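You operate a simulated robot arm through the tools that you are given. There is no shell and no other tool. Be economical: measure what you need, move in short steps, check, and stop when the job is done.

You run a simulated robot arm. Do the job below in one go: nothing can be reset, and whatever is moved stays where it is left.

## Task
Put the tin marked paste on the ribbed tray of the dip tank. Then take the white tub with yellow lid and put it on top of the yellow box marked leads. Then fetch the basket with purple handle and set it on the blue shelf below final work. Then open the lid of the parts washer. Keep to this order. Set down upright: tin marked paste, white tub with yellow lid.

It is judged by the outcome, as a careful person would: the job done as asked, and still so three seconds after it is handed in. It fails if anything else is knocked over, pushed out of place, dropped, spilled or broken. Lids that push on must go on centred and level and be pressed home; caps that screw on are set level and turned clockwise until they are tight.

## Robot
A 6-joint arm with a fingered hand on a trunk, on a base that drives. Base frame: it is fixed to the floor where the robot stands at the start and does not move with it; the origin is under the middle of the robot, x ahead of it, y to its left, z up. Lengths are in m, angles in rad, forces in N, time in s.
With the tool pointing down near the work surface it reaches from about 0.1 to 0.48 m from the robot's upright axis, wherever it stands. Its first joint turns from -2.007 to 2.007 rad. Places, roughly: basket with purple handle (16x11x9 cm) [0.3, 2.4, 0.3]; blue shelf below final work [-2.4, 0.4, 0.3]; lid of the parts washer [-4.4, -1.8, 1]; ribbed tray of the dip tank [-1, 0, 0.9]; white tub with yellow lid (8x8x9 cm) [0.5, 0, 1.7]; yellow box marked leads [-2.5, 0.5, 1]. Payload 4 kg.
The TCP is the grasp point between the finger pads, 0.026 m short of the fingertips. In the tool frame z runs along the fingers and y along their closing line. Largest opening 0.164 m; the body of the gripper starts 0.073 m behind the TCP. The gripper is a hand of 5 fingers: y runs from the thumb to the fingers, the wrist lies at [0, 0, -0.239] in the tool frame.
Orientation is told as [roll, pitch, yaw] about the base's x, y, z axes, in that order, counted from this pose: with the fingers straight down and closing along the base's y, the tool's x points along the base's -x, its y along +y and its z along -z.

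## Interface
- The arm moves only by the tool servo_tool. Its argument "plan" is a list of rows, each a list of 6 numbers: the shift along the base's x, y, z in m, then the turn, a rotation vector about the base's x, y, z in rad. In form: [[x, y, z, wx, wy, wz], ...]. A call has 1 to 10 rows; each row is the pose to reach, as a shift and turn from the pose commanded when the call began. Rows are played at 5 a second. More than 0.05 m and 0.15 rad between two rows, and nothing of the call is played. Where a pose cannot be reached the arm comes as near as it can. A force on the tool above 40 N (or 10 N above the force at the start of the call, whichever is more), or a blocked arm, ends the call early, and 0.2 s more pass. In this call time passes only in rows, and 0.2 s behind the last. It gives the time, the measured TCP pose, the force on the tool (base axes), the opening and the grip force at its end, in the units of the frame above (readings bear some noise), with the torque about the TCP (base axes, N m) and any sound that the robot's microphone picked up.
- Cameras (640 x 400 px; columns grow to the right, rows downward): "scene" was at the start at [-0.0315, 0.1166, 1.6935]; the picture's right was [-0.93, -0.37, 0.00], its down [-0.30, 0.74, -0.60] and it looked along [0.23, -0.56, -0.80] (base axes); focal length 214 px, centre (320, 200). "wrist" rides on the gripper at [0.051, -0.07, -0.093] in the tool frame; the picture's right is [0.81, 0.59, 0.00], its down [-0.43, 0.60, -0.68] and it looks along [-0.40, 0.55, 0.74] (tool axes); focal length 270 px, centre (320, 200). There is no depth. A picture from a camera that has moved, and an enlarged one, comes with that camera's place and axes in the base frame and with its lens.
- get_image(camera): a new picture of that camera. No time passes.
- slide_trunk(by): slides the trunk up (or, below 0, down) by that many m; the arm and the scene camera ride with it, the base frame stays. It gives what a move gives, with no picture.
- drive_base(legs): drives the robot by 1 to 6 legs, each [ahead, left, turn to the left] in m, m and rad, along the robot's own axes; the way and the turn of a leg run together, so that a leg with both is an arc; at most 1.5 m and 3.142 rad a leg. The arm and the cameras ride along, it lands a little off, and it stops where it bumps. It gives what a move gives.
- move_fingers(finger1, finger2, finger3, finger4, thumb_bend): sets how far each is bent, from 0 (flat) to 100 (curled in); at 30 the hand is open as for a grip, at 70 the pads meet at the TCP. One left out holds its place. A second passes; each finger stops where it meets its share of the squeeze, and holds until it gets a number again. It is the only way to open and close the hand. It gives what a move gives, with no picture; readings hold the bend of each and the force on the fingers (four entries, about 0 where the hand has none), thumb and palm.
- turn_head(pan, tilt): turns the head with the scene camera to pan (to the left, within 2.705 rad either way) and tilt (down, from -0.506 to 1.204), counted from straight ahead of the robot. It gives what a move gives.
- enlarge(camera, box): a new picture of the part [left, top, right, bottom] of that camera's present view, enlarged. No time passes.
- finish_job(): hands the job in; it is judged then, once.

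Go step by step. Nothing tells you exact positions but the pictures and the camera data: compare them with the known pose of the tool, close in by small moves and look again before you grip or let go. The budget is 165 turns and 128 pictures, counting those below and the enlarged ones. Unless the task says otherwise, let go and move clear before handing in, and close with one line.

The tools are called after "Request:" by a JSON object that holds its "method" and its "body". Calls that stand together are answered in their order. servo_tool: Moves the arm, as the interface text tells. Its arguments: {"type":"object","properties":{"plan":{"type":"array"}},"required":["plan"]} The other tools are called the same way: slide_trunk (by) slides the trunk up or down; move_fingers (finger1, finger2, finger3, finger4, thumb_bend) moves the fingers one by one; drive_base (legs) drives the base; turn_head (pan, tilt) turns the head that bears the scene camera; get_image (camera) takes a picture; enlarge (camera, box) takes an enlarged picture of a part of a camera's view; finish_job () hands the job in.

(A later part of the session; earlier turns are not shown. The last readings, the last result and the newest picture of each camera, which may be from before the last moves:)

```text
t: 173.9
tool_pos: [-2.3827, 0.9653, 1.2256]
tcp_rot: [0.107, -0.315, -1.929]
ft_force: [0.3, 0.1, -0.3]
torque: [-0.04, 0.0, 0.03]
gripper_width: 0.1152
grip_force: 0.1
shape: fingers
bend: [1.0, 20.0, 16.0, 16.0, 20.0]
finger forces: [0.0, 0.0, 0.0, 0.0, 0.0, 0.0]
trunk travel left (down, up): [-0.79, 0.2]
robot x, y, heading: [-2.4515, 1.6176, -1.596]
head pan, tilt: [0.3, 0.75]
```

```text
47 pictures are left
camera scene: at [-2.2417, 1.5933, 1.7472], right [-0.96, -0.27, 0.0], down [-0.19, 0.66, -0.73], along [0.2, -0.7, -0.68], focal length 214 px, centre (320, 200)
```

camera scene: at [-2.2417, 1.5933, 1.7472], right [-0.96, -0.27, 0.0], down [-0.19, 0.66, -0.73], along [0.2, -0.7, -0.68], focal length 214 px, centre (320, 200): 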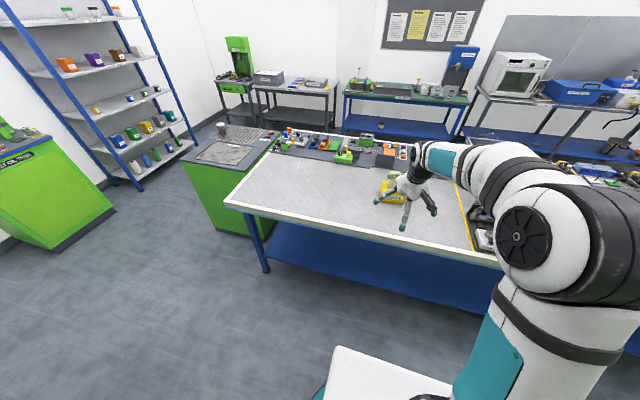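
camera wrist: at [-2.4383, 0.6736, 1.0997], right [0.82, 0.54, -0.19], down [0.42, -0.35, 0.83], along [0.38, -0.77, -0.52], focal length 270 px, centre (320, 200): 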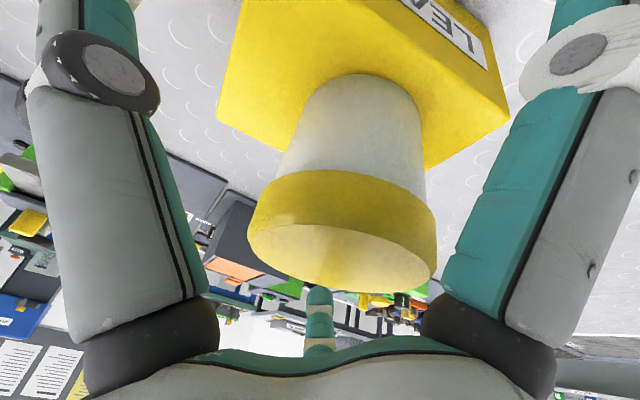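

Tub placed. Next the basket: it sits under the "short trials" bench near [0.25, 2.33, 0.3]. I'll tuck the arm in and drive back up the aisle, turning to face that bench.

Request:
{"method": "servo_tool", "body": {"plan": [[0, 0.045, 0, 0, 0, 0], [0, 0.09, 0, 0, 0, 0], [0, 0.135, 0, 0, 0, 0], [0, 0.18, 0, 0, 0, 0], [0, 0.22, 0, 0, 0, 0]]}}

Request:
{"method": "drive_base", "body": {"legs": [[0, 0, 1.58], [1.1, 0, 0], [1.05, 0, 0], [0, -0.35, 0], [0, 0, 1.58]]}}

Request:
{"method": "turn_head", "body": {"pan": -0.2, "tilt": 0.75}}

Request:
{"method": "get_image", "body": {"camera": "scene"}}

```text
t: 175.1
tool_pos: [-2.3824, 1.186, 1.2263]
tcp_rot: [0.106, -0.315, -1.927]
ft_force: [-1.0, 0.7, 0.6]
torque: [-0.01, 0.01, -0.05]
gripper_width: 0.115
grip_force: 0.0
shape: fingers
bend: [1.0, 20.0, 16.0, 16.0, 20.0]
finger forces: [0.0, 0.1, 0.0, 0.0, 0.0, 0.0]
trunk travel left (down, up): [-0.79, 0.2]
robot x, y, heading: [-2.4499, 1.616, -1.594]
head pan, tilt: [0.3, 0.75]
```

```text
t: 195.2
tool_pos: [-0.3853, 1.7353, 1.2275]
tcp_rot: [0.103, -0.314, 1.245]
ft_force: [-0.6, 0.2, 1.2]
torque: [0.0, 0.02, 0.0]
gripper_width: 0.1151
grip_force: 0.1
shape: fingers
bend: [1.0, 20.0, 16.0, 16.0, 20.0]
finger forces: [0.0, 0.0, 0.1, 0.0, 0.1, 0.0]
trunk travel left (down, up): [-0.79, 0.2]
robot x, y, heading: [-0.3031, 1.3048, 1.582]
head pan, tilt: [0.3, 0.75]
```

```text
t: 196.2
tool_pos: [-0.3846, 1.7359, 1.226]
tcp_rot: [0.104, -0.314, 1.243]
ft_force: [0.5, 0.6, 0.0]
torque: [-0.02, 0.01, -0.03]
gripper_width: 0.1149
grip_force: 0.1
shape: fingers
bend: [1.0, 20.0, 16.0, 16.0, 20.0]
finger forces: [0.0, 0.0, 0.0, 0.0, 0.0, 0.1]
trunk travel left (down, up): [-0.79, 0.2]
robot x, y, heading: [-0.3011, 1.3061, 1.574]
head pan, tilt: [-0.201, 0.75]
```

```text
46 pictures are left
camera scene: at [-0.4704, 1.3248, 1.7472], right [0.98, -0.19, 0.0], down [-0.13, -0.67, -0.73], along [0.14, 0.72, -0.68], focal length 214 px, centre (320, 200)
```

scene: 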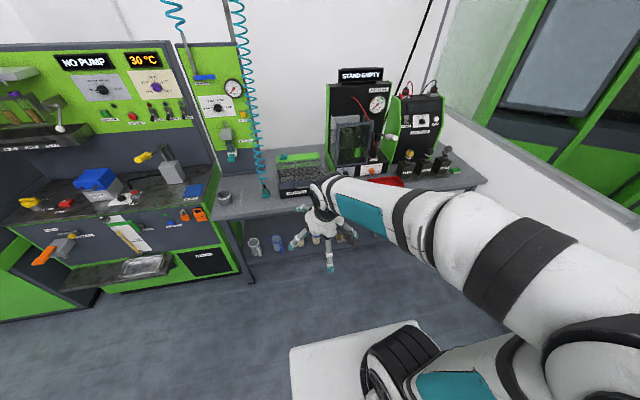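

I'll advance and slide right to be in front of the basket, then lower the trunk to look under the bench.

Request:
{"method": "drive_base", "body": {"legs": [[0.32, 0, 0], [0, -0.6, 0]]}}

Request:
{"method": "slide_trunk", "body": {"by": -0.6}}

Request:
{"method": "turn_head", "body": {"pan": 0.15, "tilt": 0.7}}

Request:
{"method": "get_image", "body": {"camera": "scene"}}

Request:
{"method": "get_image", "body": {"camera": "wrist"}}

```text
t: 201.3
tool_pos: [0.2124, 2.0644, 1.2271]
tcp_rot: [0.104, -0.313, 1.247]
ft_force: [0.9, 0.7, 0.7]
torque: [-0.01, 0.0, 0.04]
gripper_width: 0.1153
grip_force: 0.0
shape: fingers
bend: [1.0, 20.0, 16.0, 16.0, 20.0]
finger forces: [0.1, 0.0, 0.0, 0.0, 0.0, 0.0]
trunk travel left (down, up): [-0.79, 0.2]
robot x, y, heading: [0.2955, 1.6354, 1.585]
head pan, tilt: [-0.201, 0.75]
```

```text
refused: -0.6 is not a number from -0.4 to 0.4
```

```text
t: 202.1
tool_pos: [0.2103, 2.0649, 1.2261]
tcp_rot: [0.106, -0.314, 1.249]
ft_force: [0.2, 0.1, -0.8]
torque: [-0.02, 0.0, 0.0]
gripper_width: 0.115
grip_force: 0.0
shape: fingers
bend: [1.0, 20.0, 16.0, 16.0, 20.0]
finger forces: [0.0, 0.0, 0.1, 0.0, 0.0, 0.0]
trunk travel left (down, up): [-0.79, 0.2]
robot x, y, heading: [0.2955, 1.6297, 1.581]
head pan, tilt: [0.15, 0.7]
```

```text
45 pictures are left
camera scene: at [0.0981, 1.6568, 1.7514], right [0.99, 0.16, 0.0], down [0.1, -0.64, -0.76], along [-0.12, 0.76, -0.64], focal length 214 px, centre (320, 200)
```

scene: 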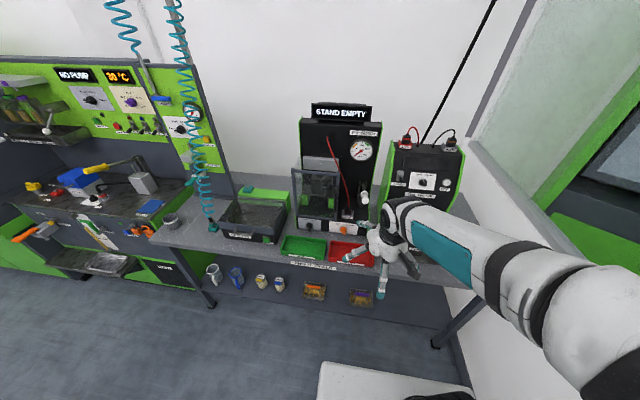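

```text
44 pictures are left
camera wrist: at [0.2626, 1.9674, 1.2919], right [-0.8, -0.56, -0.19], down [-0.44, 0.34, 0.83], along [-0.4, 0.75, -0.52], focal length 270 px, centre (320, 200)
```

wrist: 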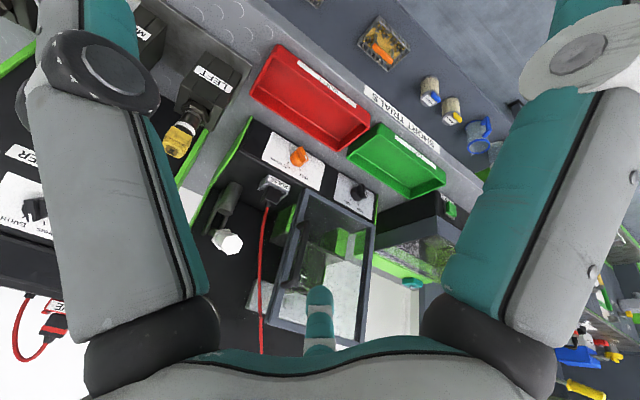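

I'll back off slightly, lower the trunk in two steps, then look again.

Request:
{"method": "drive_base", "body": {"legs": [[-0.08, 0, 0]]}}

Request:
{"method": "slide_trunk", "body": {"by": -0.4}}

Request:
{"method": "slide_trunk", "body": {"by": -0.2}}

Request:
{"method": "get_image", "body": {"camera": "scene"}}

Request:
{"method": "get_image", "body": {"camera": "wrist"}}

```text
t: 203.2
tool_pos: [0.2125, 1.9835, 1.2275]
tcp_rot: [0.106, -0.315, 1.247]
ft_force: [0.0, 0.0, 0.3]
torque: [0.05, -0.01, 0.0]
gripper_width: 0.1152
grip_force: 0.0
shape: fingers
bend: [1.0, 20.0, 16.0, 16.0, 20.0]
finger forces: [0.0, 0.0, 0.0, 0.0, 0.1, 0.1]
trunk travel left (down, up): [-0.79, 0.2]
robot x, y, heading: [0.2982, 1.5542, 1.58]
head pan, tilt: [0.15, 0.7]
```

```text
t: 207.0
tool_pos: [0.2131, 1.9852, 0.8266]
tcp_rot: [0.103, -0.31, 1.249]
ft_force: [0.6, 0.3, 0.0]
torque: [-0.01, 0.04, 0.0]
gripper_width: 0.1152
grip_force: 0.0
shape: fingers
bend: [1.0, 20.0, 16.0, 16.0, 20.0]
finger forces: [0.1, 0.0, 0.0, 0.1, 0.0, 0.1]
trunk travel left (down, up): [-0.39, 0.6]
robot x, y, heading: [0.2951, 1.5553, 1.58]
head pan, tilt: [0.15, 0.7]
```

```text
t: 208.3
tool_pos: [0.2409, 1.8836, 0.6385]
tcp_rot: [-0.047, -0.087, 1.282]
ft_force: [-0.9, 0.4, 0.0]
torque: [-0.02, 0.01, 0.01]
gripper_width: 0.1152
grip_force: 0.1
shape: fingers
bend: [0.0, 20.0, 16.0, 16.0, 20.0]
finger forces: [0.0, 0.0, 0.0, 0.0, 0.0, 0.0]
trunk travel left (down, up): [-0.297, 0.693]
robot x, y, heading: [0.3012, 1.5531, 1.583]
head pan, tilt: [0.15, 0.7]
stopped: the arm was blocked; the commanded pose is now the measured one
```

```text
43 pictures are left
camera scene: at [0.099, 1.5767, 1.2676], right [0.99, 0.16, 0.0], down [0.1, -0.64, -0.76], along [-0.12, 0.76, -0.64], focal length 214 px, centre (320, 200)
```

scene: 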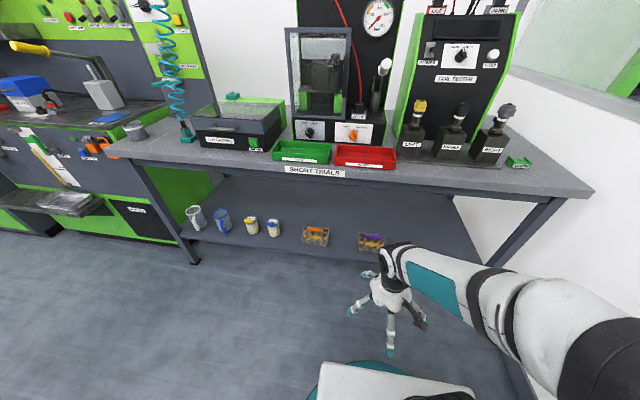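

```text
42 pictures are left
camera wrist: at [0.2858, 1.8075, 0.7305], right [-0.79, -0.6, -0.1], down [-0.49, 0.54, 0.68], along [-0.36, 0.59, -0.72], focal length 270 px, centre (320, 200)
```

wrist: 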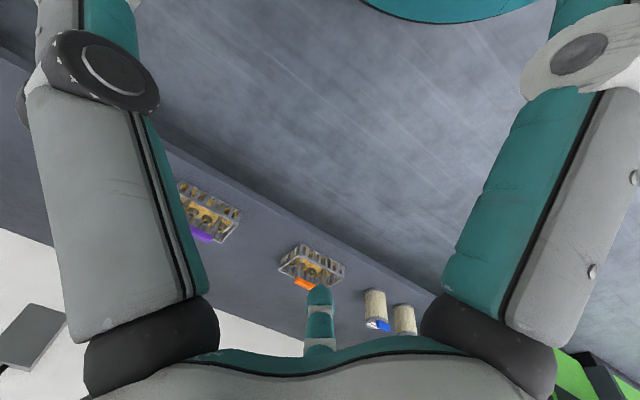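

The trunk stopped because the arm was blocked low down (likely against the base), so I'll keep the trunk a bit higher and reach down with the arm. First, a closer look at the basket.

Request:
{"method": "slide_trunk", "body": {"by": 0.08}}

Request:
{"method": "enlarge", "body": {"camera": "scene", "box": [290, 150, 450, 260]}}

```text
t: 209.5
tool_pos: [0.2403, 1.886, 0.7111]
tcp_rot: [-0.045, -0.09, 1.28]
ft_force: [0.1, 0.1, -0.2]
torque: [0.01, -0.01, 0.0]
gripper_width: 0.1154
grip_force: 0.0
shape: fingers
bend: [0.0, 20.0, 16.0, 16.0, 20.0]
finger forces: [0.0, 0.0, 0.1, 0.1, 0.0, 0.0]
trunk travel left (down, up): [-0.377, 0.613]
robot x, y, heading: [0.2967, 1.5516, 1.581]
head pan, tilt: [0.15, 0.7]
```

```text
3.64 times, centred on (370, 205) of scene
camera zoom: at [0.0988, 1.5768, 1.3386], right [0.99, 0.16, 0.0], down [0.1, -0.64, -0.76], along [-0.12, 0.76, -0.64], focal length 780 px, centre (138, 182)
```

zoom: 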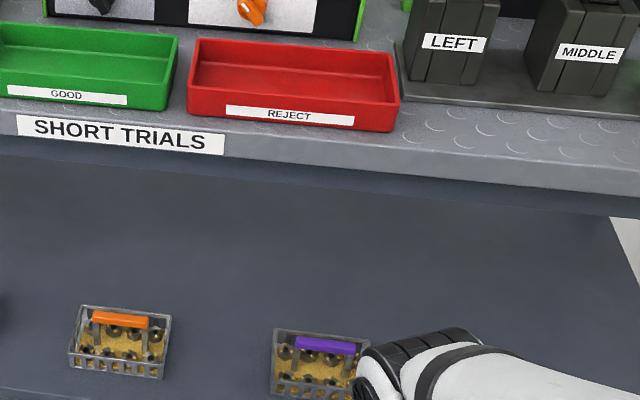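

The purple handle bar is at about [0.262, 2.378, 0.375], running along x. I'll pitch the hand about 25° forward, reach out and lower it in front of the shelf.

Request:
{"method": "servo_tool", "body": {"plan": [[0.005, 0.045, 0, 0.08, 0, 0], [0.01, 0.09, 0, 0.16, 0, 0], [0.015, 0.13, -0.02, 0.24, 0, 0], [0.02, 0.16, -0.055, 0.32, 0, 0], [0.02, 0.18, -0.1, 0.34, 0, 0], [0.02, 0.19, -0.148, 0.34, 0, 0], [0.02, 0.19, -0.19, 0.34, 0, 0]]}}

Request:
{"method": "move_fingers", "body": {"finger1": 30, "finger2": 0, "finger3": 30, "finger4": 30, "thumb_bend": 0}}

Request:
{"method": "get_image", "body": {"camera": "scene"}}

Request:
{"method": "get_image", "body": {"camera": "wrist"}}

```text
t: 211.1
tool_pos: [0.2686, 2.0666, 0.5169]
tcp_rot: [0.085, -0.381, 1.066]
ft_force: [-1.0, 1.3, 0.5]
torque: [-0.08, -0.09, 0.01]
gripper_width: 0.1151
grip_force: 0.0
shape: fingers
bend: [0.0, 20.0, 16.0, 16.0, 20.0]
finger forces: [0.1, 0.0, 0.0, 0.1, 0.0, 0.0]
trunk travel left (down, up): [-0.377, 0.613]
robot x, y, heading: [0.2986, 1.5534, 1.582]
head pan, tilt: [0.15, 0.7]
```

```text
t: 212.1
tool_pos: [0.2598, 2.0742, 0.5177]
tcp_rot: [0.055, -0.41, 1.253]
ft_force: [0.3, 0.5, -0.4]
torque: [0.02, -0.02, -0.01]
gripper_width: 0.1117
grip_force: 0.1
shape: fingers
bend: [30.0, 1.0, 30.0, 30.0, 0.0]
finger forces: [0.1, 0.0, 0.1, 0.0, 0.0, 0.0]
trunk travel left (down, up): [-0.377, 0.613]
robot x, y, heading: [0.2972, 1.5574, 1.582]
head pan, tilt: [0.15, 0.7]
```

```text
40 pictures are left
camera scene: at [0.0988, 1.5769, 1.3388], right [0.99, 0.16, 0.0], down [0.1, -0.64, -0.76], along [-0.12, 0.76, -0.64], focal length 214 px, centre (320, 200)
```

scene: 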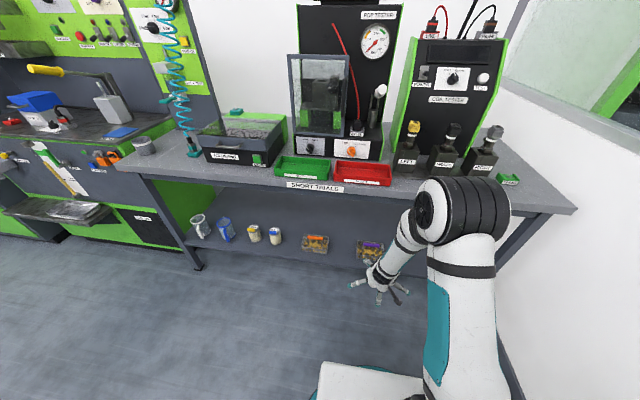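

```text
39 pictures are left
camera wrist: at [0.3048, 1.9705, 0.5795], right [-0.79, -0.53, -0.29], down [-0.49, 0.28, 0.82], along [-0.36, 0.8, -0.49], focal length 270 px, centre (320, 200)
```

wrist: 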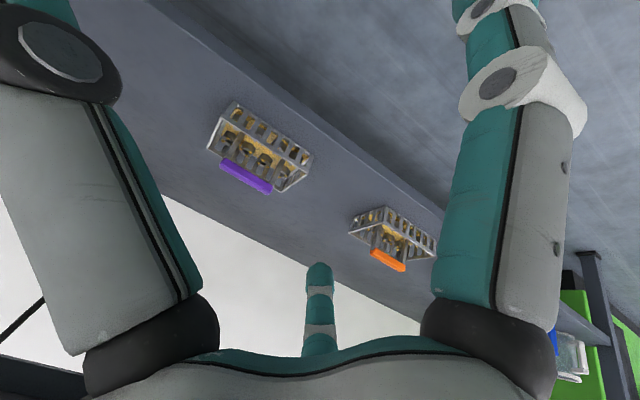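

The elbow now sits high, and at 25° pitch the forearm would come close to the bench edge. A flatter approach (~55°) keeps the wrist outside and low, so I'll increase the pitch.

Request:
{"method": "servo_tool", "body": {"plan": [[0, 0, 0, 0.13, 0, 0], [0, 0, -0.01, 0.26, 0, 0], [0, 0.01, -0.02, 0.39, 0, 0], [0, 0.02, -0.03, 0.52, 0, 0]]}}

Request:
{"method": "get_image", "body": {"camera": "scene"}}

Request:
{"method": "get_image", "body": {"camera": "wrist"}}

```text
t: 213.1
tool_pos: [0.2556, 2.0929, 0.4904]
tcp_rot: [0.3, -0.897, 1.094]
ft_force: [-0.4, -0.2, -0.1]
torque: [-0.01, 0.0, 0.01]
gripper_width: 0.1112
grip_force: 0.1
shape: fingers
bend: [30.0, 1.0, 30.0, 30.0, 0.0]
finger forces: [0.0, 0.0, 0.0, 0.0, 0.0, 0.0]
out of reach, approached as far as the arm can: row 4
trunk travel left (down, up): [-0.377, 0.613]
robot x, y, heading: [0.2966, 1.5572, 1.58]
head pan, tilt: [0.15, 0.7]
```

```text
38 pictures are left
camera scene: at [0.0988, 1.5767, 1.3389], right [0.99, 0.16, 0.0], down [0.1, -0.64, -0.77], along [-0.12, 0.76, -0.64], focal length 214 px, centre (320, 200)
```

scene: 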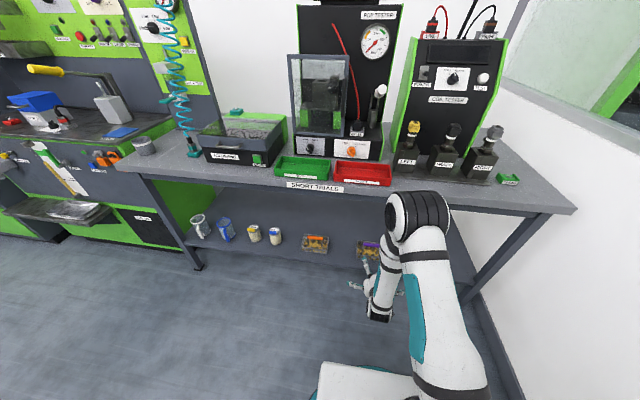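

```text
37 pictures are left
camera wrist: at [0.2996, 1.9727, 0.4933], right [-0.79, -0.31, -0.52], down [-0.5, -0.16, 0.85], along [-0.35, 0.94, -0.03], focal length 270 px, centre (320, 200)
```

wrist: 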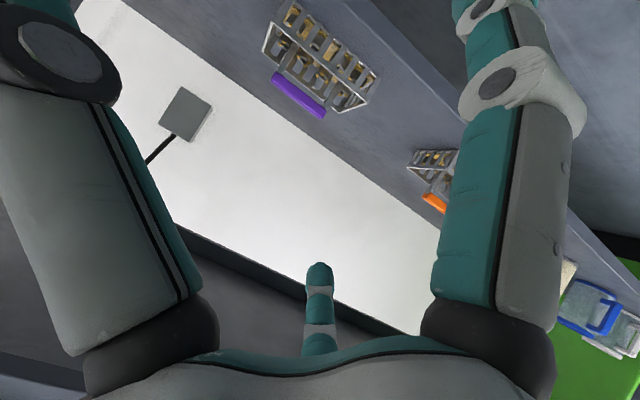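

The arm's elbow would come too near the bench edge; with the trunk 0.25 m lower the elbow stays well back. I'll raise the tool first, then lower the trunk by the same amount.

Request:
{"method": "servo_tool", "body": {"plan": [[0, 0, 0.045, 0, 0, 0], [0, 0, 0.09, 0, 0, 0], [0, 0, 0.135, 0, 0, 0], [0, 0, 0.18, 0, 0, 0]]}}

Request:
{"method": "slide_trunk", "body": {"by": -0.25}}

Request:
{"method": "get_image", "body": {"camera": "scene"}}

```text
t: 214.1
tool_pos: [0.2575, 2.0935, 0.6691]
tcp_rot: [0.304, -0.891, 1.098]
ft_force: [-0.3, 0.8, -0.2]
torque: [0.03, -0.01, 0.02]
gripper_width: 0.1114
grip_force: 0.1
shape: fingers
bend: [30.0, 1.0, 30.0, 30.0, 0.0]
finger forces: [0.0, 0.0, 0.1, 0.0, 0.1, 0.1]
trunk travel left (down, up): [-0.377, 0.613]
robot x, y, heading: [0.2956, 1.5578, 1.579]
head pan, tilt: [0.15, 0.7]
```

```text
t: 216.7
tool_pos: [0.2571, 2.0937, 0.4187]
tcp_rot: [0.302, -0.891, 1.098]
ft_force: [-0.1, 0.8, -0.4]
torque: [0.02, -0.02, 0.01]
gripper_width: 0.1117
grip_force: 0.1
shape: fingers
bend: [30.0, 1.0, 30.0, 30.0, 0.0]
finger forces: [0.0, 0.0, 0.1, 0.0, 0.0, 0.0]
trunk travel left (down, up): [-0.127, 0.863]
robot x, y, heading: [0.2961, 1.5554, 1.585]
head pan, tilt: [0.15, 0.7]
```

```text
36 pictures are left
camera scene: at [0.0988, 1.5768, 1.0888], right [0.99, 0.16, 0.0], down [0.1, -0.64, -0.76], along [-0.12, 0.76, -0.64], focal length 214 px, centre (320, 200)
```

scene: 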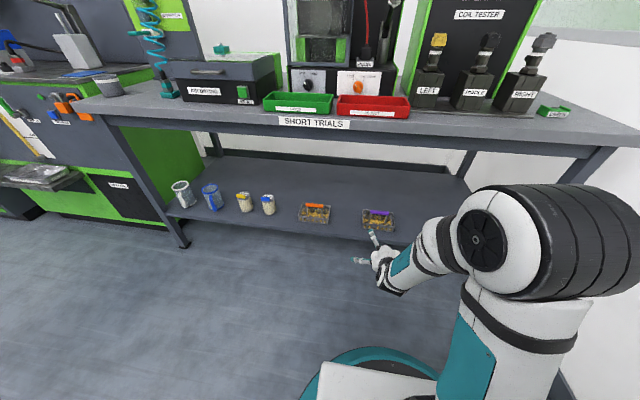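

Now the elbow is well back. I'll raise slightly, pre-close finger 1 beneath the line, and drive ahead so the hand comes close to the basket.

Request:
{"method": "move_fingers", "body": {"finger1": 57, "finger3": 35, "finger4": 35}}

Request:
{"method": "servo_tool", "body": {"plan": [[0, 0, 0.03, 0, 0, 0], [0, 0, 0.06, 0, 0, 0]]}}

Request:
{"method": "drive_base", "body": {"legs": [[0.18, 0, 0]]}}

Request:
{"method": "get_image", "body": {"camera": "wrist"}}

Request:
{"method": "enlarge", "body": {"camera": "scene", "box": [300, 180, 460, 310]}}

```text
t: 217.7
tool_pos: [0.2575, 2.0939, 0.4189]
tcp_rot: [0.304, -0.892, 1.097]
ft_force: [0.8, 0.3, 0.8]
torque: [0.01, 0.04, 0.02]
gripper_width: 0.101
grip_force: 0.0
shape: fingers
bend: [56.0, 1.0, 35.0, 35.0, 0.0]
finger forces: [0.0, 0.1, 0.0, 0.0, 0.1, 0.0]
trunk travel left (down, up): [-0.127, 0.863]
robot x, y, heading: [0.2964, 1.5548, 1.581]
head pan, tilt: [0.15, 0.7]
```

```text
t: 218.3
tool_pos: [0.2532, 2.094, 0.4775]
tcp_rot: [0.303, -0.89, 1.098]
ft_force: [-0.9, 0.6, 0.1]
torque: [-0.02, 0.01, 0.02]
gripper_width: 0.101
grip_force: 0.0
shape: fingers
bend: [56.0, 1.0, 35.0, 35.0, 0.0]
finger forces: [0.2, 0.1, 0.0, 0.1, 0.0, 0.0]
trunk travel left (down, up): [-0.127, 0.863]
robot x, y, heading: [0.3021, 1.5568, 1.585]
head pan, tilt: [0.15, 0.7]
```

```text
t: 219.8
tool_pos: [0.2552, 2.276, 0.4793]
tcp_rot: [0.303, -0.892, 1.094]
ft_force: [0.0, -0.3, -0.7]
torque: [0.01, -0.01, 0.0]
gripper_width: 0.101
grip_force: 0.0
shape: fingers
bend: [56.0, 1.0, 35.0, 35.0, 0.0]
finger forces: [0.1, 0.1, 0.0, 0.0, 0.0, 0.1]
trunk travel left (down, up): [-0.127, 0.863]
robot x, y, heading: [0.297, 1.7338, 1.578]
head pan, tilt: [0.15, 0.7]
```

```text
35 pictures are left
camera wrist: at [0.299, 2.1551, 0.4819], right [-0.79, -0.32, -0.52], down [-0.49, -0.16, 0.85], along [-0.35, 0.94, -0.03], focal length 270 px, centre (320, 200)
```

wrist: 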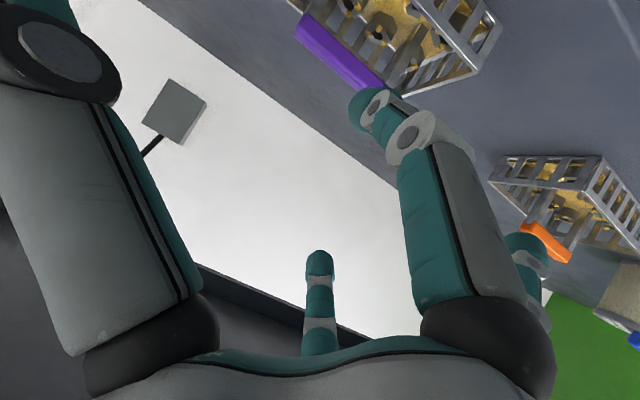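

```text
3.08 times, centred on (380, 245) of scene
camera zoom: at [0.0973, 1.7589, 1.0888], right [0.99, 0.16, 0.0], down [0.1, -0.64, -0.76], along [-0.12, 0.76, -0.64], focal length 660 px, centre (135, 62)
```

zoom: 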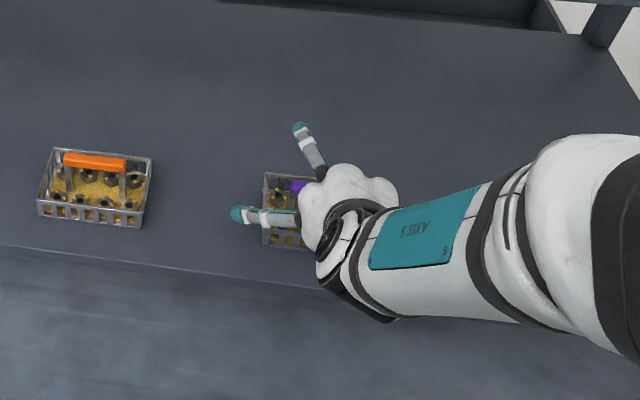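

The handle is where expected, [0.264, 2.36, 0.375]. I'll approach along the tool axis in two stages.

Request:
{"method": "servo_tool", "body": {"plan": [[0.003, 0.012, -0.03, 0, 0, 0], [0.004, 0.024, -0.058, 0, 0, 0]]}}

Request:
{"method": "get_image", "body": {"camera": "wrist"}}

```text
t: 220.4
tool_pos: [0.2569, 2.3001, 0.4212]
tcp_rot: [0.303, -0.891, 1.094]
ft_force: [-0.4, -0.4, -0.2]
torque: [-0.01, 0.0, 0.01]
gripper_width: 0.1012
grip_force: 0.0
shape: fingers
bend: [56.0, 1.0, 35.0, 35.0, 0.0]
finger forces: [0.1, 0.1, 0.1, 0.1, 0.0, 0.0]
trunk travel left (down, up): [-0.127, 0.863]
robot x, y, heading: [0.2958, 1.7363, 1.579]
head pan, tilt: [0.15, 0.7]
```

```text
33 pictures are left
camera wrist: at [0.302, 2.1803, 0.4241], right [-0.79, -0.32, -0.52], down [-0.49, -0.16, 0.85], along [-0.35, 0.94, -0.03], focal length 270 px, centre (320, 200)
```

wrist: 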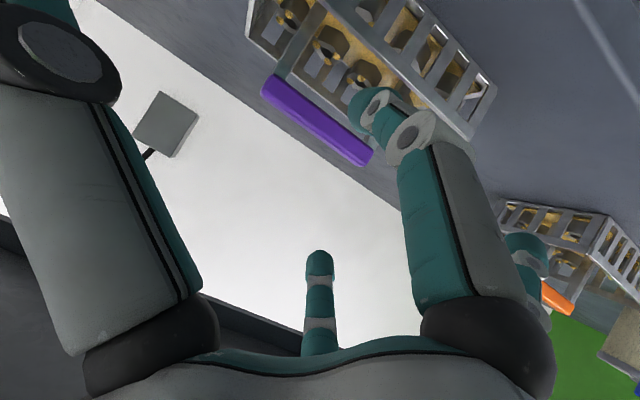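

Finger 1 still hangs about 5 cm below the TCP. I'll close it more before going under the bar.

Request:
{"method": "move_fingers", "body": {"finger1": 65}}

Request:
{"method": "get_image", "body": {"camera": "wrist"}}

```text
t: 221.4
tool_pos: [0.2565, 2.3, 0.4213]
tcp_rot: [0.301, -0.89, 1.096]
ft_force: [0.3, 0.2, -0.2]
torque: [-0.03, -0.01, 0.03]
gripper_width: 0.1015
grip_force: 0.0
shape: fingers
bend: [65.0, 1.0, 35.0, 35.0, 0.0]
finger forces: [0.1, 0.0, 0.0, 0.0, 0.0, 0.0]
trunk travel left (down, up): [-0.127, 0.863]
robot x, y, heading: [0.2933, 1.7366, 1.577]
head pan, tilt: [0.15, 0.7]
```

```text
32 pictures are left
camera wrist: at [0.302, 2.1801, 0.4242], right [-0.79, -0.32, -0.52], down [-0.49, -0.16, 0.85], along [-0.35, 0.94, -0.03], focal length 270 px, centre (320, 200)
```

wrist: 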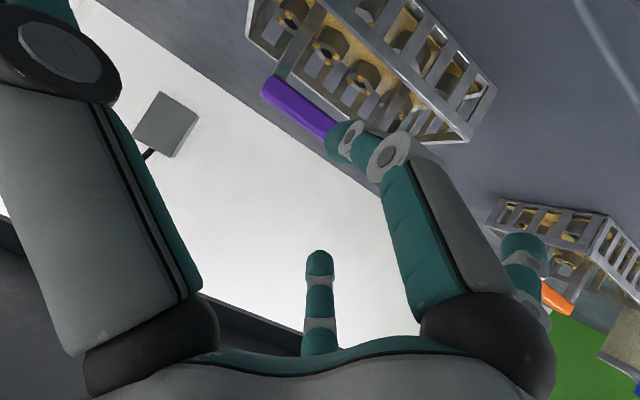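

Better. I'll go slightly down in front of the bar first, then forward so finger 1 passes beneath it.

Request:
{"method": "servo_tool", "body": {"plan": [[0.001, 0.004, -0.018, 0, 0, 0], [0.003, 0.008, -0.036, 0, 0, 0]]}}

Request:
{"method": "get_image", "body": {"camera": "wrist"}}

```text
t: 222.0
tool_pos: [0.2613, 2.3088, 0.3861]
tcp_rot: [0.302, -0.89, 1.094]
ft_force: [-0.1, 0.0, 0.8]
torque: [0.0, -0.02, -0.01]
gripper_width: 0.1014
grip_force: 0.2
shape: fingers
bend: [65.0, 1.0, 35.0, 35.0, 0.0]
finger forces: [0.1, 0.0, 0.1, 0.0, 0.0, 0.1]
trunk travel left (down, up): [-0.127, 0.863]
robot x, y, heading: [0.2937, 1.7357, 1.579]
head pan, tilt: [0.15, 0.7]
```

```text
31 pictures are left
camera wrist: at [0.3063, 2.1877, 0.3892], right [-0.79, -0.32, -0.52], down [-0.49, -0.16, 0.85], along [-0.35, 0.94, -0.03], focal length 270 px, centre (320, 200)
```

wrist: 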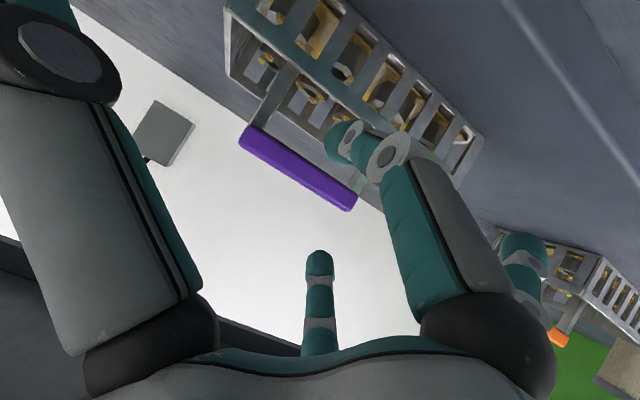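

The bar is clear above finger 1. Moving forward under/over it.

Request:
{"method": "servo_tool", "body": {"plan": [[0.001, 0.015, -0.001, 0, 0, 0], [0.002, 0.03, -0.002, 0, 0, 0], [0.003, 0.042, -0.003, 0, 0, 0]]}}

Request:
{"method": "get_image", "body": {"camera": "wrist"}}

```text
t: 222.8
tool_pos: [0.2637, 2.3493, 0.3806]
tcp_rot: [0.304, -0.889, 1.094]
ft_force: [-0.2, 0.2, 0.3]
torque: [-0.02, 0.0, 0.03]
gripper_width: 0.1019
grip_force: 0.0
shape: fingers
bend: [65.0, 1.0, 35.0, 35.0, 0.0]
finger forces: [0.0, 0.0, 0.1, 0.1, 0.0, 0.0]
trunk travel left (down, up): [-0.127, 0.863]
robot x, y, heading: [0.2959, 1.7384, 1.579]
head pan, tilt: [0.15, 0.7]
```

```text
30 pictures are left
camera wrist: at [0.3086, 2.2295, 0.3851], right [-0.79, -0.32, -0.52], down [-0.49, -0.16, 0.85], along [-0.35, 0.94, -0.03], focal length 270 px, centre (320, 200)
```

wrist: 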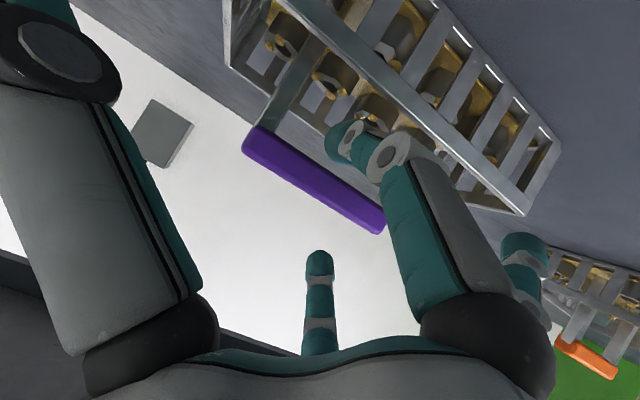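

The bar is nearly on the grasp point, with finger 1 beneath. Closing fingers 3, 4 and 1 on it.

Request:
{"method": "move_fingers", "body": {"finger1": 67, "finger3": 60, "finger4": 60}}

Request:
{"method": "move_fingers", "body": {"finger1": 75, "finger3": 75, "finger4": 75}}

Request:
{"method": "get_image", "body": {"camera": "wrist"}}

```text
t: 223.8
tool_pos: [0.2647, 2.3494, 0.3829]
tcp_rot: [0.302, -0.891, 1.094]
ft_force: [0.3, 0.3, 0.1]
torque: [0.02, -0.02, 0.04]
gripper_width: 0.102
grip_force: 0.1
shape: fingers
bend: [67.0, 1.0, 60.0, 60.0, 0.0]
finger forces: [0.0, 0.0, 0.1, 0.1, 0.0, 0.1]
trunk travel left (down, up): [-0.127, 0.863]
robot x, y, heading: [0.2969, 1.737, 1.582]
head pan, tilt: [0.15, 0.7]
```

```text
t: 224.8
tool_pos: [0.2632, 2.3499, 0.3817]
tcp_rot: [0.302, -0.889, 1.093]
ft_force: [-0.5, -0.2, -2.4]
torque: [-0.02, -0.03, 0.0]
gripper_width: 0.1027
grip_force: 2.5
shape: fingers
bend: [73.0, 1.0, 74.0, 73.0, 0.0]
finger forces: [5.2, 0.0, 0.1, 0.0, 0.1, 0.0]
trunk travel left (down, up): [-0.127, 0.863]
robot x, y, heading: [0.295, 1.738, 1.577]
head pan, tilt: [0.15, 0.7]
```

```text
29 pictures are left
camera wrist: at [0.3085, 2.2293, 0.3849], right [-0.79, -0.32, -0.52], down [-0.49, -0.16, 0.85], along [-0.35, 0.94, -0.03], focal length 270 px, centre (320, 200)
```

wrist: 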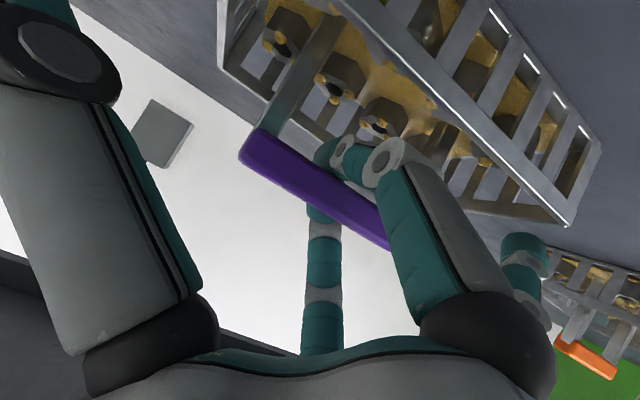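

Finger 1 has taken the bar; now I'll bring 3 and 4 down onto it to clamp.

Request:
{"method": "move_fingers", "body": {"finger3": 92, "finger4": 92}}

Request:
{"method": "get_image", "body": {"camera": "wrist"}}

Request:
{"method": "enlarge", "body": {"camera": "scene", "box": [280, 190, 440, 290]}}

```text
t: 225.8
tool_pos: [0.2654, 2.3491, 0.3818]
tcp_rot: [0.302, -0.89, 1.095]
ft_force: [1.1, 0.1, -1.9]
torque: [0.02, 0.01, 0.0]
gripper_width: 0.1019
grip_force: 0.2
shape: fingers
bend: [66.0, 1.0, 78.0, 78.0, 0.0]
finger forces: [0.3, 0.0, 0.0, 0.1, 0.0, 0.0]
trunk travel left (down, up): [-0.127, 0.863]
robot x, y, heading: [0.2948, 1.7391, 1.578]
head pan, tilt: [0.15, 0.7]
```

```text
28 pictures are left
camera wrist: at [0.3085, 2.2293, 0.3849], right [-0.79, -0.32, -0.52], down [-0.49, -0.16, 0.85], along [-0.35, 0.94, -0.03], focal length 270 px, centre (320, 200)
```

wrist: 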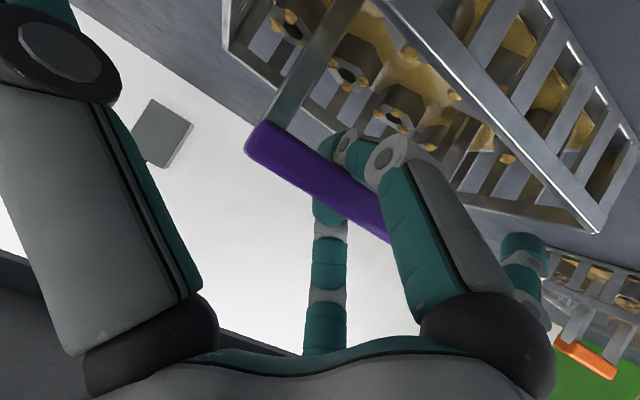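

```text
4.00 times, centred on (360, 240) of scene
camera zoom: at [0.0973, 1.7591, 1.0888], right [0.99, 0.16, 0.0], down [0.1, -0.64, -0.76], along [-0.12, 0.76, -0.64], focal length 858 px, centre (160, 40)
```

zoom: 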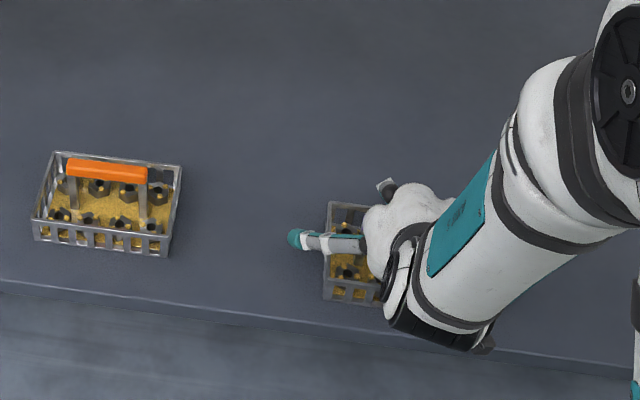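

The handle is now enclosed by fingers 1, 3 and 4. I'll tighten all three for a firm clamp.

Request:
{"method": "move_fingers", "body": {"finger1": 85, "finger3": 100, "finger4": 100}}

Request:
{"method": "get_image", "body": {"camera": "wrist"}}

```text
t: 226.8
tool_pos: [0.2641, 2.3498, 0.3815]
tcp_rot: [0.303, -0.891, 1.095]
ft_force: [-0.9, 0.0, -2.7]
torque: [0.05, 0.0, 0.0]
gripper_width: 0.1024
grip_force: 0.9
shape: fingers
bend: [72.0, 1.0, 85.0, 85.0, 0.0]
finger forces: [1.8, 0.1, 0.1, 0.1, 0.0, 0.0]
trunk travel left (down, up): [-0.127, 0.863]
robot x, y, heading: [0.2966, 1.7361, 1.576]
head pan, tilt: [0.15, 0.7]
```

```text
26 pictures are left
camera wrist: at [0.3085, 2.2292, 0.3849], right [-0.79, -0.32, -0.52], down [-0.49, -0.16, 0.85], along [-0.35, 0.94, -0.03], focal length 270 px, centre (320, 200)
```

wrist: 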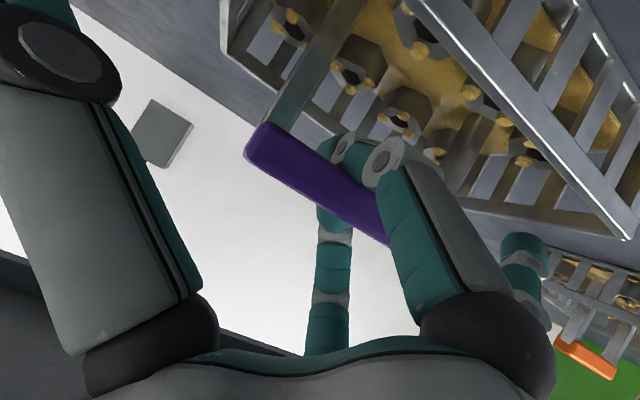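

The bar is hooked on finger 1 with 3 and 4 wrapped behind it. I'll lift very gently and check whether the basket stays level.

Request:
{"method": "servo_tool", "body": {"plan": [[0, 0, 0.008, 0, 0, 0], [0, 0, 0.016, 0, 0, 0], [0, 0, 0.024, 0, 0, 0]]}}

Request:
{"method": "get_image", "body": {"camera": "wrist"}}

Request:
{"method": "enlarge", "body": {"camera": "scene", "box": [280, 190, 440, 290]}}

```text
t: 227.6
tool_pos: [0.2637, 2.3488, 0.4061]
tcp_rot: [0.301, -0.892, 1.093]
ft_force: [-0.1, -0.4, -3.2]
torque: [0.09, -0.01, -0.01]
gripper_width: 0.1037
grip_force: 1.8
shape: fingers
bend: [74.0, 1.0, 97.0, 97.0, 0.0]
finger forces: [3.7, 0.0, 0.0, 0.1, 0.0, 0.1]
trunk travel left (down, up): [-0.127, 0.863]
robot x, y, heading: [0.2954, 1.7407, 1.579]
head pan, tilt: [0.15, 0.7]
```

```text
25 pictures are left
camera wrist: at [0.3085, 2.2282, 0.4088], right [-0.79, -0.32, -0.52], down [-0.49, -0.16, 0.85], along [-0.35, 0.94, -0.03], focal length 270 px, centre (320, 200)
```

wrist: 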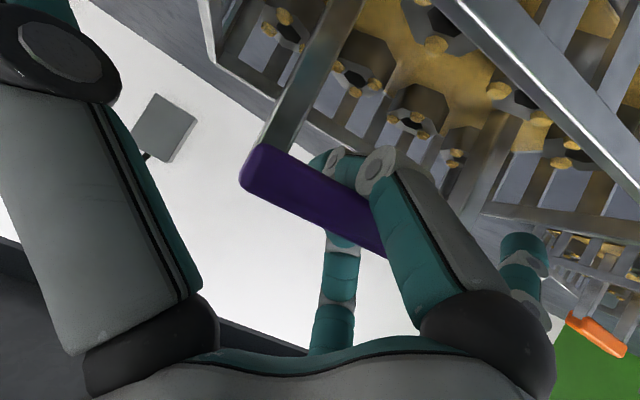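

```text
4.00 times, centred on (360, 240) of scene
camera zoom: at [0.0973, 1.7592, 1.0888], right [0.99, 0.16, 0.0], down [0.1, -0.64, -0.76], along [-0.12, 0.76, -0.64], focal length 858 px, centre (160, 40)
```

zoom: 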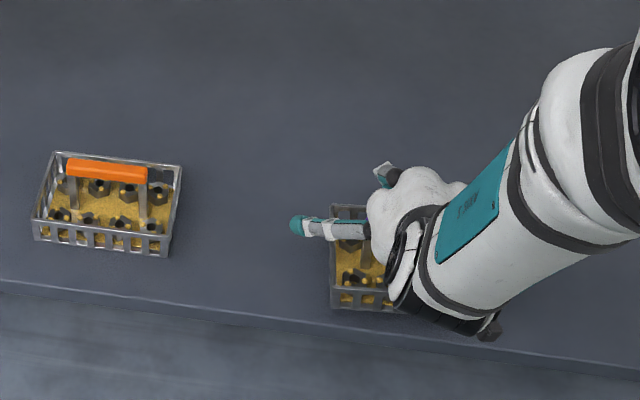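

The bar rises with the hand and the load is about 3 N. I'll lift a bit more and check that the basket hangs free and level.

Request:
{"method": "servo_tool", "body": {"plan": [[0, 0, 0.012, 0, 0, 0], [0, 0, 0.024, 0, 0, 0], [0, 0, 0.036, 0, 0, 0]]}}

Request:
{"method": "get_image", "body": {"camera": "wrist"}}

Request:
{"method": "enlarge", "body": {"camera": "scene", "box": [280, 190, 440, 290]}}

```text
t: 228.4
tool_pos: [0.2644, 2.3497, 0.4416]
tcp_rot: [0.302, -0.889, 1.096]
ft_force: [-0.5, -0.5, -3.1]
torque: [0.08, -0.03, 0.01]
gripper_width: 0.1038
grip_force: 1.6
shape: fingers
bend: [74.0, 1.0, 97.0, 97.0, 0.0]
finger forces: [3.9, 0.0, 0.0, 0.0, 0.0, 0.0]
trunk travel left (down, up): [-0.127, 0.863]
robot x, y, heading: [0.2944, 1.7355, 1.584]
head pan, tilt: [0.15, 0.7]
```

```text
23 pictures are left
camera wrist: at [0.3092, 2.2289, 0.4452], right [-0.79, -0.32, -0.52], down [-0.49, -0.16, 0.85], along [-0.35, 0.94, -0.03], focal length 270 px, centre (320, 200)
```

wrist: 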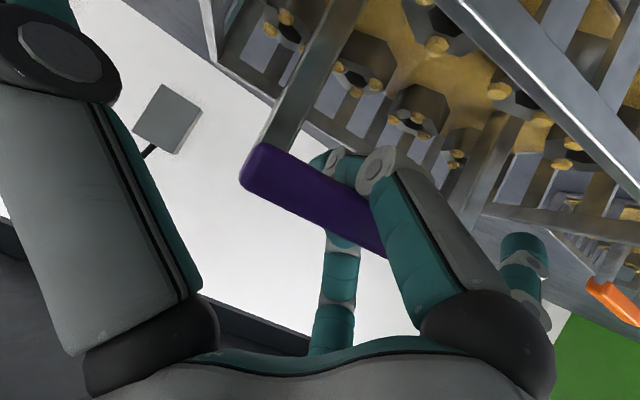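

```text
4.00 times, centred on (360, 240) of scene
camera zoom: at [0.0973, 1.7592, 1.0887], right [0.99, 0.16, 0.0], down [0.1, -0.64, -0.76], along [-0.12, 0.76, -0.64], focal length 858 px, centre (160, 40)
```

zoom: 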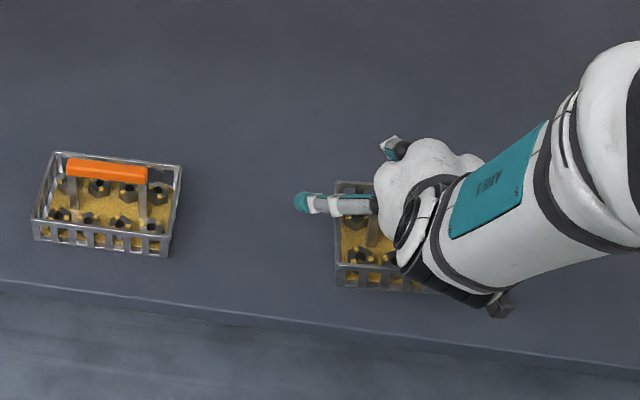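

The basket hangs level and free (≈0.3 kg). I'll raise slightly, back out, and drive to the long table with the blue shelf.

Request:
{"method": "servo_tool", "body": {"plan": [[0, 0, 0.02, 0, 0, 0], [0, 0, 0.04, 0, 0, 0]]}}

Request:
{"method": "drive_base", "body": {"legs": [[-0.28, 0, 0], [0, 0, 1.57], [1.3, 0, 0], [1.28, 0, 0], [0, 0, 1.56]]}}

Request:
{"method": "get_image", "body": {"camera": "wrist"}}

Request:
{"method": "get_image", "body": {"camera": "scene"}}

```text
t: 229.0
tool_pos: [0.2648, 2.3503, 0.4824]
tcp_rot: [0.302, -0.89, 1.096]
ft_force: [0.2, 0.7, -3.6]
torque: [0.05, -0.01, -0.02]
gripper_width: 0.104
grip_force: 1.8
shape: fingers
bend: [74.0, 1.0, 97.0, 97.0, 0.0]
finger forces: [4.0, 0.1, 0.1, 0.1, 0.1, 0.0]
trunk travel left (down, up): [-0.127, 0.863]
robot x, y, heading: [0.2952, 1.7376, 1.573]
head pan, tilt: [0.15, 0.7]
```

```text
t: 230.9
tool_pos: [0.2636, 2.0946, 0.4823]
tcp_rot: [0.303, -0.888, 1.098]
ft_force: [-0.1, 0.5, -2.7]
torque: [0.09, 0.0, 0.01]
gripper_width: 0.104
grip_force: 1.8
shape: fingers
bend: [74.0, 1.0, 97.0, 97.0, 0.0]
finger forces: [4.2, 0.1, 0.1, 0.0, 0.1, 0.0]
trunk travel left (down, up): [-0.127, 0.863]
robot x, y, heading: [0.2921, 1.4835, 1.581]
head pan, tilt: [0.15, 0.7]
stopped in leg 1: the robot was blocked; the commanded pose is now the measured one
```

```text
21 pictures are left
camera wrist: at [0.3081, 1.9736, 0.4855], right [-0.79, -0.32, -0.52], down [-0.49, -0.16, 0.85], along [-0.35, 0.93, -0.03], focal length 270 px, centre (320, 200)
```

wrist: 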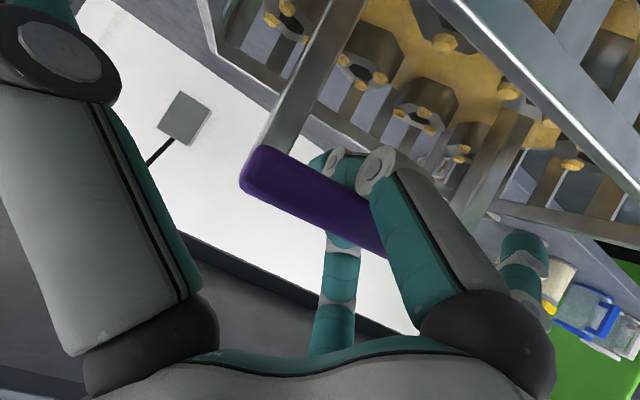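

```text
20 pictures are left
camera scene: at [0.0969, 1.5032, 1.0888], right [0.99, 0.16, 0.0], down [0.1, -0.64, -0.76], along [-0.12, 0.76, -0.64], focal length 214 px, centre (320, 200)
```

scene: 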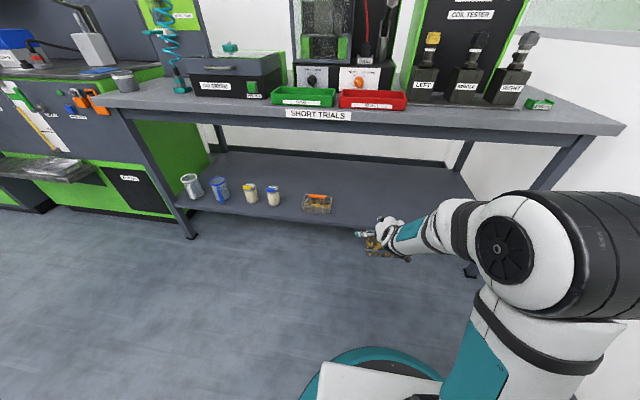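

My rear touched the test tank, so I'll step forward slightly and go left instead before turning.

Request:
{"method": "drive_base", "body": {"legs": [[0.03, 0, 0], [0, 0.7, 0], [-0.1, 0, 0], [0, 0, 1.57]]}}

Request:
{"method": "drive_base", "body": {"legs": [[1.2, 0, 0], [0.72, 0, 0], [0, 0, 1.56]]}}

Request:
{"method": "turn_head", "body": {"pan": 0.15, "tilt": 0.55}}

Request:
{"method": "get_image", "body": {"camera": "scene"}}

```text
t: 239.7
tool_pos: [-1.0174, 1.3898, 0.4831]
tcp_rot: [0.301, -0.89, 2.642]
ft_force: [0.6, 0.3, -2.7]
torque: [-0.01, 0.08, -0.01]
gripper_width: 0.1041
grip_force: 2.1
shape: fingers
bend: [74.0, 1.0, 97.0, 97.0, 0.0]
finger forces: [4.4, 0.0, 0.1, 0.1, 0.0, 0.0]
trunk travel left (down, up): [-0.127, 0.863]
robot x, y, heading: [-0.4038, 1.4037, 3.124]
head pan, tilt: [0.15, 0.7]
```

```text
t: 253.0
tool_pos: [-2.2689, 0.7938, 0.4843]
tcp_rot: [0.302, -0.891, -2.05]
ft_force: [-0.1, -0.2, -2.5]
torque: [-0.14, -0.04, 0.04]
gripper_width: 0.1039
grip_force: 1.9
shape: fingers
bend: [74.0, 1.0, 97.0, 97.0, 0.0]
finger forces: [4.4, 0.0, 0.1, 0.0, 0.0, 0.0]
trunk travel left (down, up): [-0.127, 0.863]
robot x, y, heading: [-2.304, 1.4025, -1.564]
head pan, tilt: [0.15, 0.7]
```

```text
t: 253.7
tool_pos: [-2.2698, 0.7937, 0.482]
tcp_rot: [0.302, -0.89, -2.047]
ft_force: [1.1, 0.2, -2.8]
torque: [-0.11, 0.05, -0.01]
gripper_width: 0.104
grip_force: 2.7
shape: fingers
bend: [74.0, 1.0, 97.0, 97.0, 0.0]
finger forces: [4.4, 0.0, 0.0, 0.1, 0.0, 0.1]
trunk travel left (down, up): [-0.127, 0.863]
robot x, y, heading: [-2.3007, 1.4087, -1.566]
head pan, tilt: [0.15, 0.55]
```

```text
19 pictures are left
camera scene: at [-2.0992, 1.3789, 1.1019], right [-0.99, -0.15, 0.0], down [-0.08, 0.52, -0.85], along [0.13, -0.84, -0.52], focal length 214 px, centre (320, 200)
```

scene: 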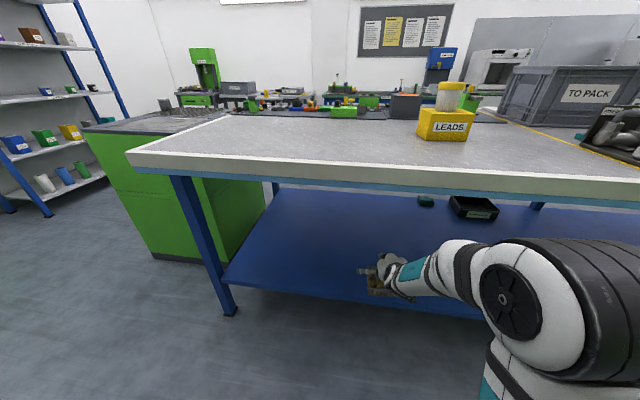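

The tub still stands on the LEADS box, and the basket is just at the blue shelf's front. I'll move ahead 0.1 so it is well over the shelf and look closely.

Request:
{"method": "drive_base", "body": {"legs": [[0.1, 0, 0]]}}

Request:
{"method": "enlarge", "body": {"camera": "scene", "box": [300, 220, 460, 320]}}

```text
t: 254.8
tool_pos: [-2.2683, 0.6928, 0.483]
tcp_rot: [0.302, -0.891, -2.048]
ft_force: [0.5, -0.3, -2.8]
torque: [-0.07, 0.02, -0.01]
gripper_width: 0.1042
grip_force: 2.1
shape: fingers
bend: [74.0, 1.0, 97.0, 97.0, 0.0]
finger forces: [4.4, 0.0, 0.1, 0.0, 0.1, 0.1]
trunk travel left (down, up): [-0.127, 0.863]
robot x, y, heading: [-2.3003, 1.3038, -1.563]
head pan, tilt: [0.15, 0.55]
```

```text
4.00 times, centred on (380, 270) of scene
camera zoom: at [-2.0985, 1.2782, 1.1019], right [-0.99, -0.16, 0.0], down [-0.08, 0.52, -0.85], along [0.13, -0.84, -0.52], focal length 858 px, centre (80, -80)
```

zoom: 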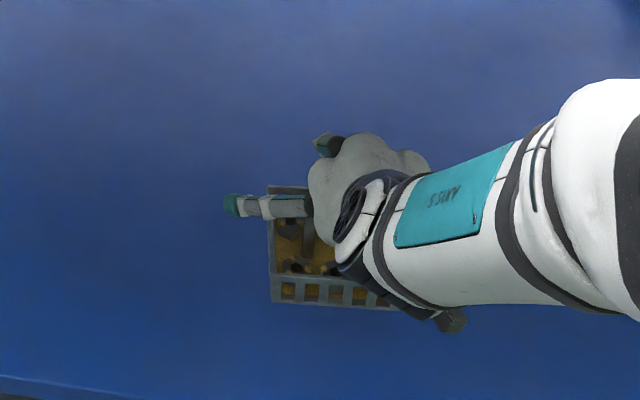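

The basket (y≈0.65–0.76) is well inside the shelf edge (0.83), with the shelf at z≈0.32. Lowering.

Request:
{"method": "servo_tool", "body": {"plan": [[0, 0, -0.02, 0, 0, 0], [0, 0, -0.04, 0, 0, 0]]}}

Request:
{"method": "servo_tool", "body": {"plan": [[0, 0, -0.006, 0, 0, 0], [0, 0, -0.012, 0, 0, 0]]}}

Request:
{"method": "servo_tool", "body": {"plan": [[0, 0, -0.006, 0, 0, 0]]}}

Request:
{"method": "servo_tool", "body": {"plan": [[0, 0, -0.006, 0, 0, 0]]}}

Request:
{"method": "servo_tool", "body": {"plan": [[0, 0, -0.006, 0, 0, 0]]}}

```text
t: 255.4
tool_pos: [-2.2677, 0.6933, 0.4412]
tcp_rot: [0.303, -0.89, -2.048]
ft_force: [0.0, 0.4, -2.4]
torque: [-0.08, -0.01, -0.02]
gripper_width: 0.1043
grip_force: 2.2
shape: fingers
bend: [74.0, 1.0, 97.0, 97.0, 0.0]
finger forces: [4.3, 0.0, 0.1, 0.0, 0.1, 0.1]
trunk travel left (down, up): [-0.127, 0.863]
robot x, y, heading: [-2.2963, 1.305, -1.562]
head pan, tilt: [0.15, 0.55]
```

```text
t: 256.0
tool_pos: [-2.2673, 0.6931, 0.431]
tcp_rot: [0.302, -0.891, -2.048]
ft_force: [-0.7, 0.2, -3.4]
torque: [-0.11, -0.03, -0.02]
gripper_width: 0.1038
grip_force: 2.3
shape: fingers
bend: [74.0, 1.0, 97.0, 97.0, 0.0]
finger forces: [4.4, 0.0, 0.0, 0.1, 0.0, 0.0]
trunk travel left (down, up): [-0.127, 0.863]
robot x, y, heading: [-2.2993, 1.3055, -1.559]
head pan, tilt: [0.15, 0.55]
```

```text
t: 256.4
tool_pos: [-2.2683, 0.6918, 0.4237]
tcp_rot: [0.303, -0.89, -2.047]
ft_force: [0.5, -0.4, -3.6]
torque: [-0.14, 0.03, -0.02]
gripper_width: 0.104
grip_force: 2.6
shape: fingers
bend: [74.0, 1.0, 97.0, 97.0, 0.0]
finger forces: [4.5, 0.1, 0.0, 0.0, 0.0, 0.0]
trunk travel left (down, up): [-0.127, 0.863]
robot x, y, heading: [-2.2994, 1.3087, -1.565]
head pan, tilt: [0.15, 0.55]
```

```text
t: 256.8
tool_pos: [-2.2675, 0.692, 0.4181]
tcp_rot: [0.302, -0.89, -2.044]
ft_force: [0.1, 0.2, -2.8]
torque: [-0.09, -0.01, -0.02]
gripper_width: 0.104
grip_force: 2.1
shape: fingers
bend: [74.0, 1.0, 97.0, 97.0, 0.0]
finger forces: [4.4, 0.0, 0.0, 0.0, 0.0, 0.0]
trunk travel left (down, up): [-0.127, 0.863]
robot x, y, heading: [-2.2981, 1.3056, -1.561]
head pan, tilt: [0.15, 0.55]
```

```text
t: 257.2
tool_pos: [-2.2667, 0.6919, 0.4125]
tcp_rot: [0.302, -0.889, -2.047]
ft_force: [-0.2, -0.2, -3.0]
torque: [-0.13, -0.02, 0.0]
gripper_width: 0.1042
grip_force: 2.5
shape: fingers
bend: [74.0, 1.0, 97.0, 97.0, 0.0]
finger forces: [4.4, 0.1, 0.0, 0.0, 0.1, 0.0]
trunk travel left (down, up): [-0.127, 0.863]
robot x, y, heading: [-2.2971, 1.3073, -1.559]
head pan, tilt: [0.15, 0.55]
```

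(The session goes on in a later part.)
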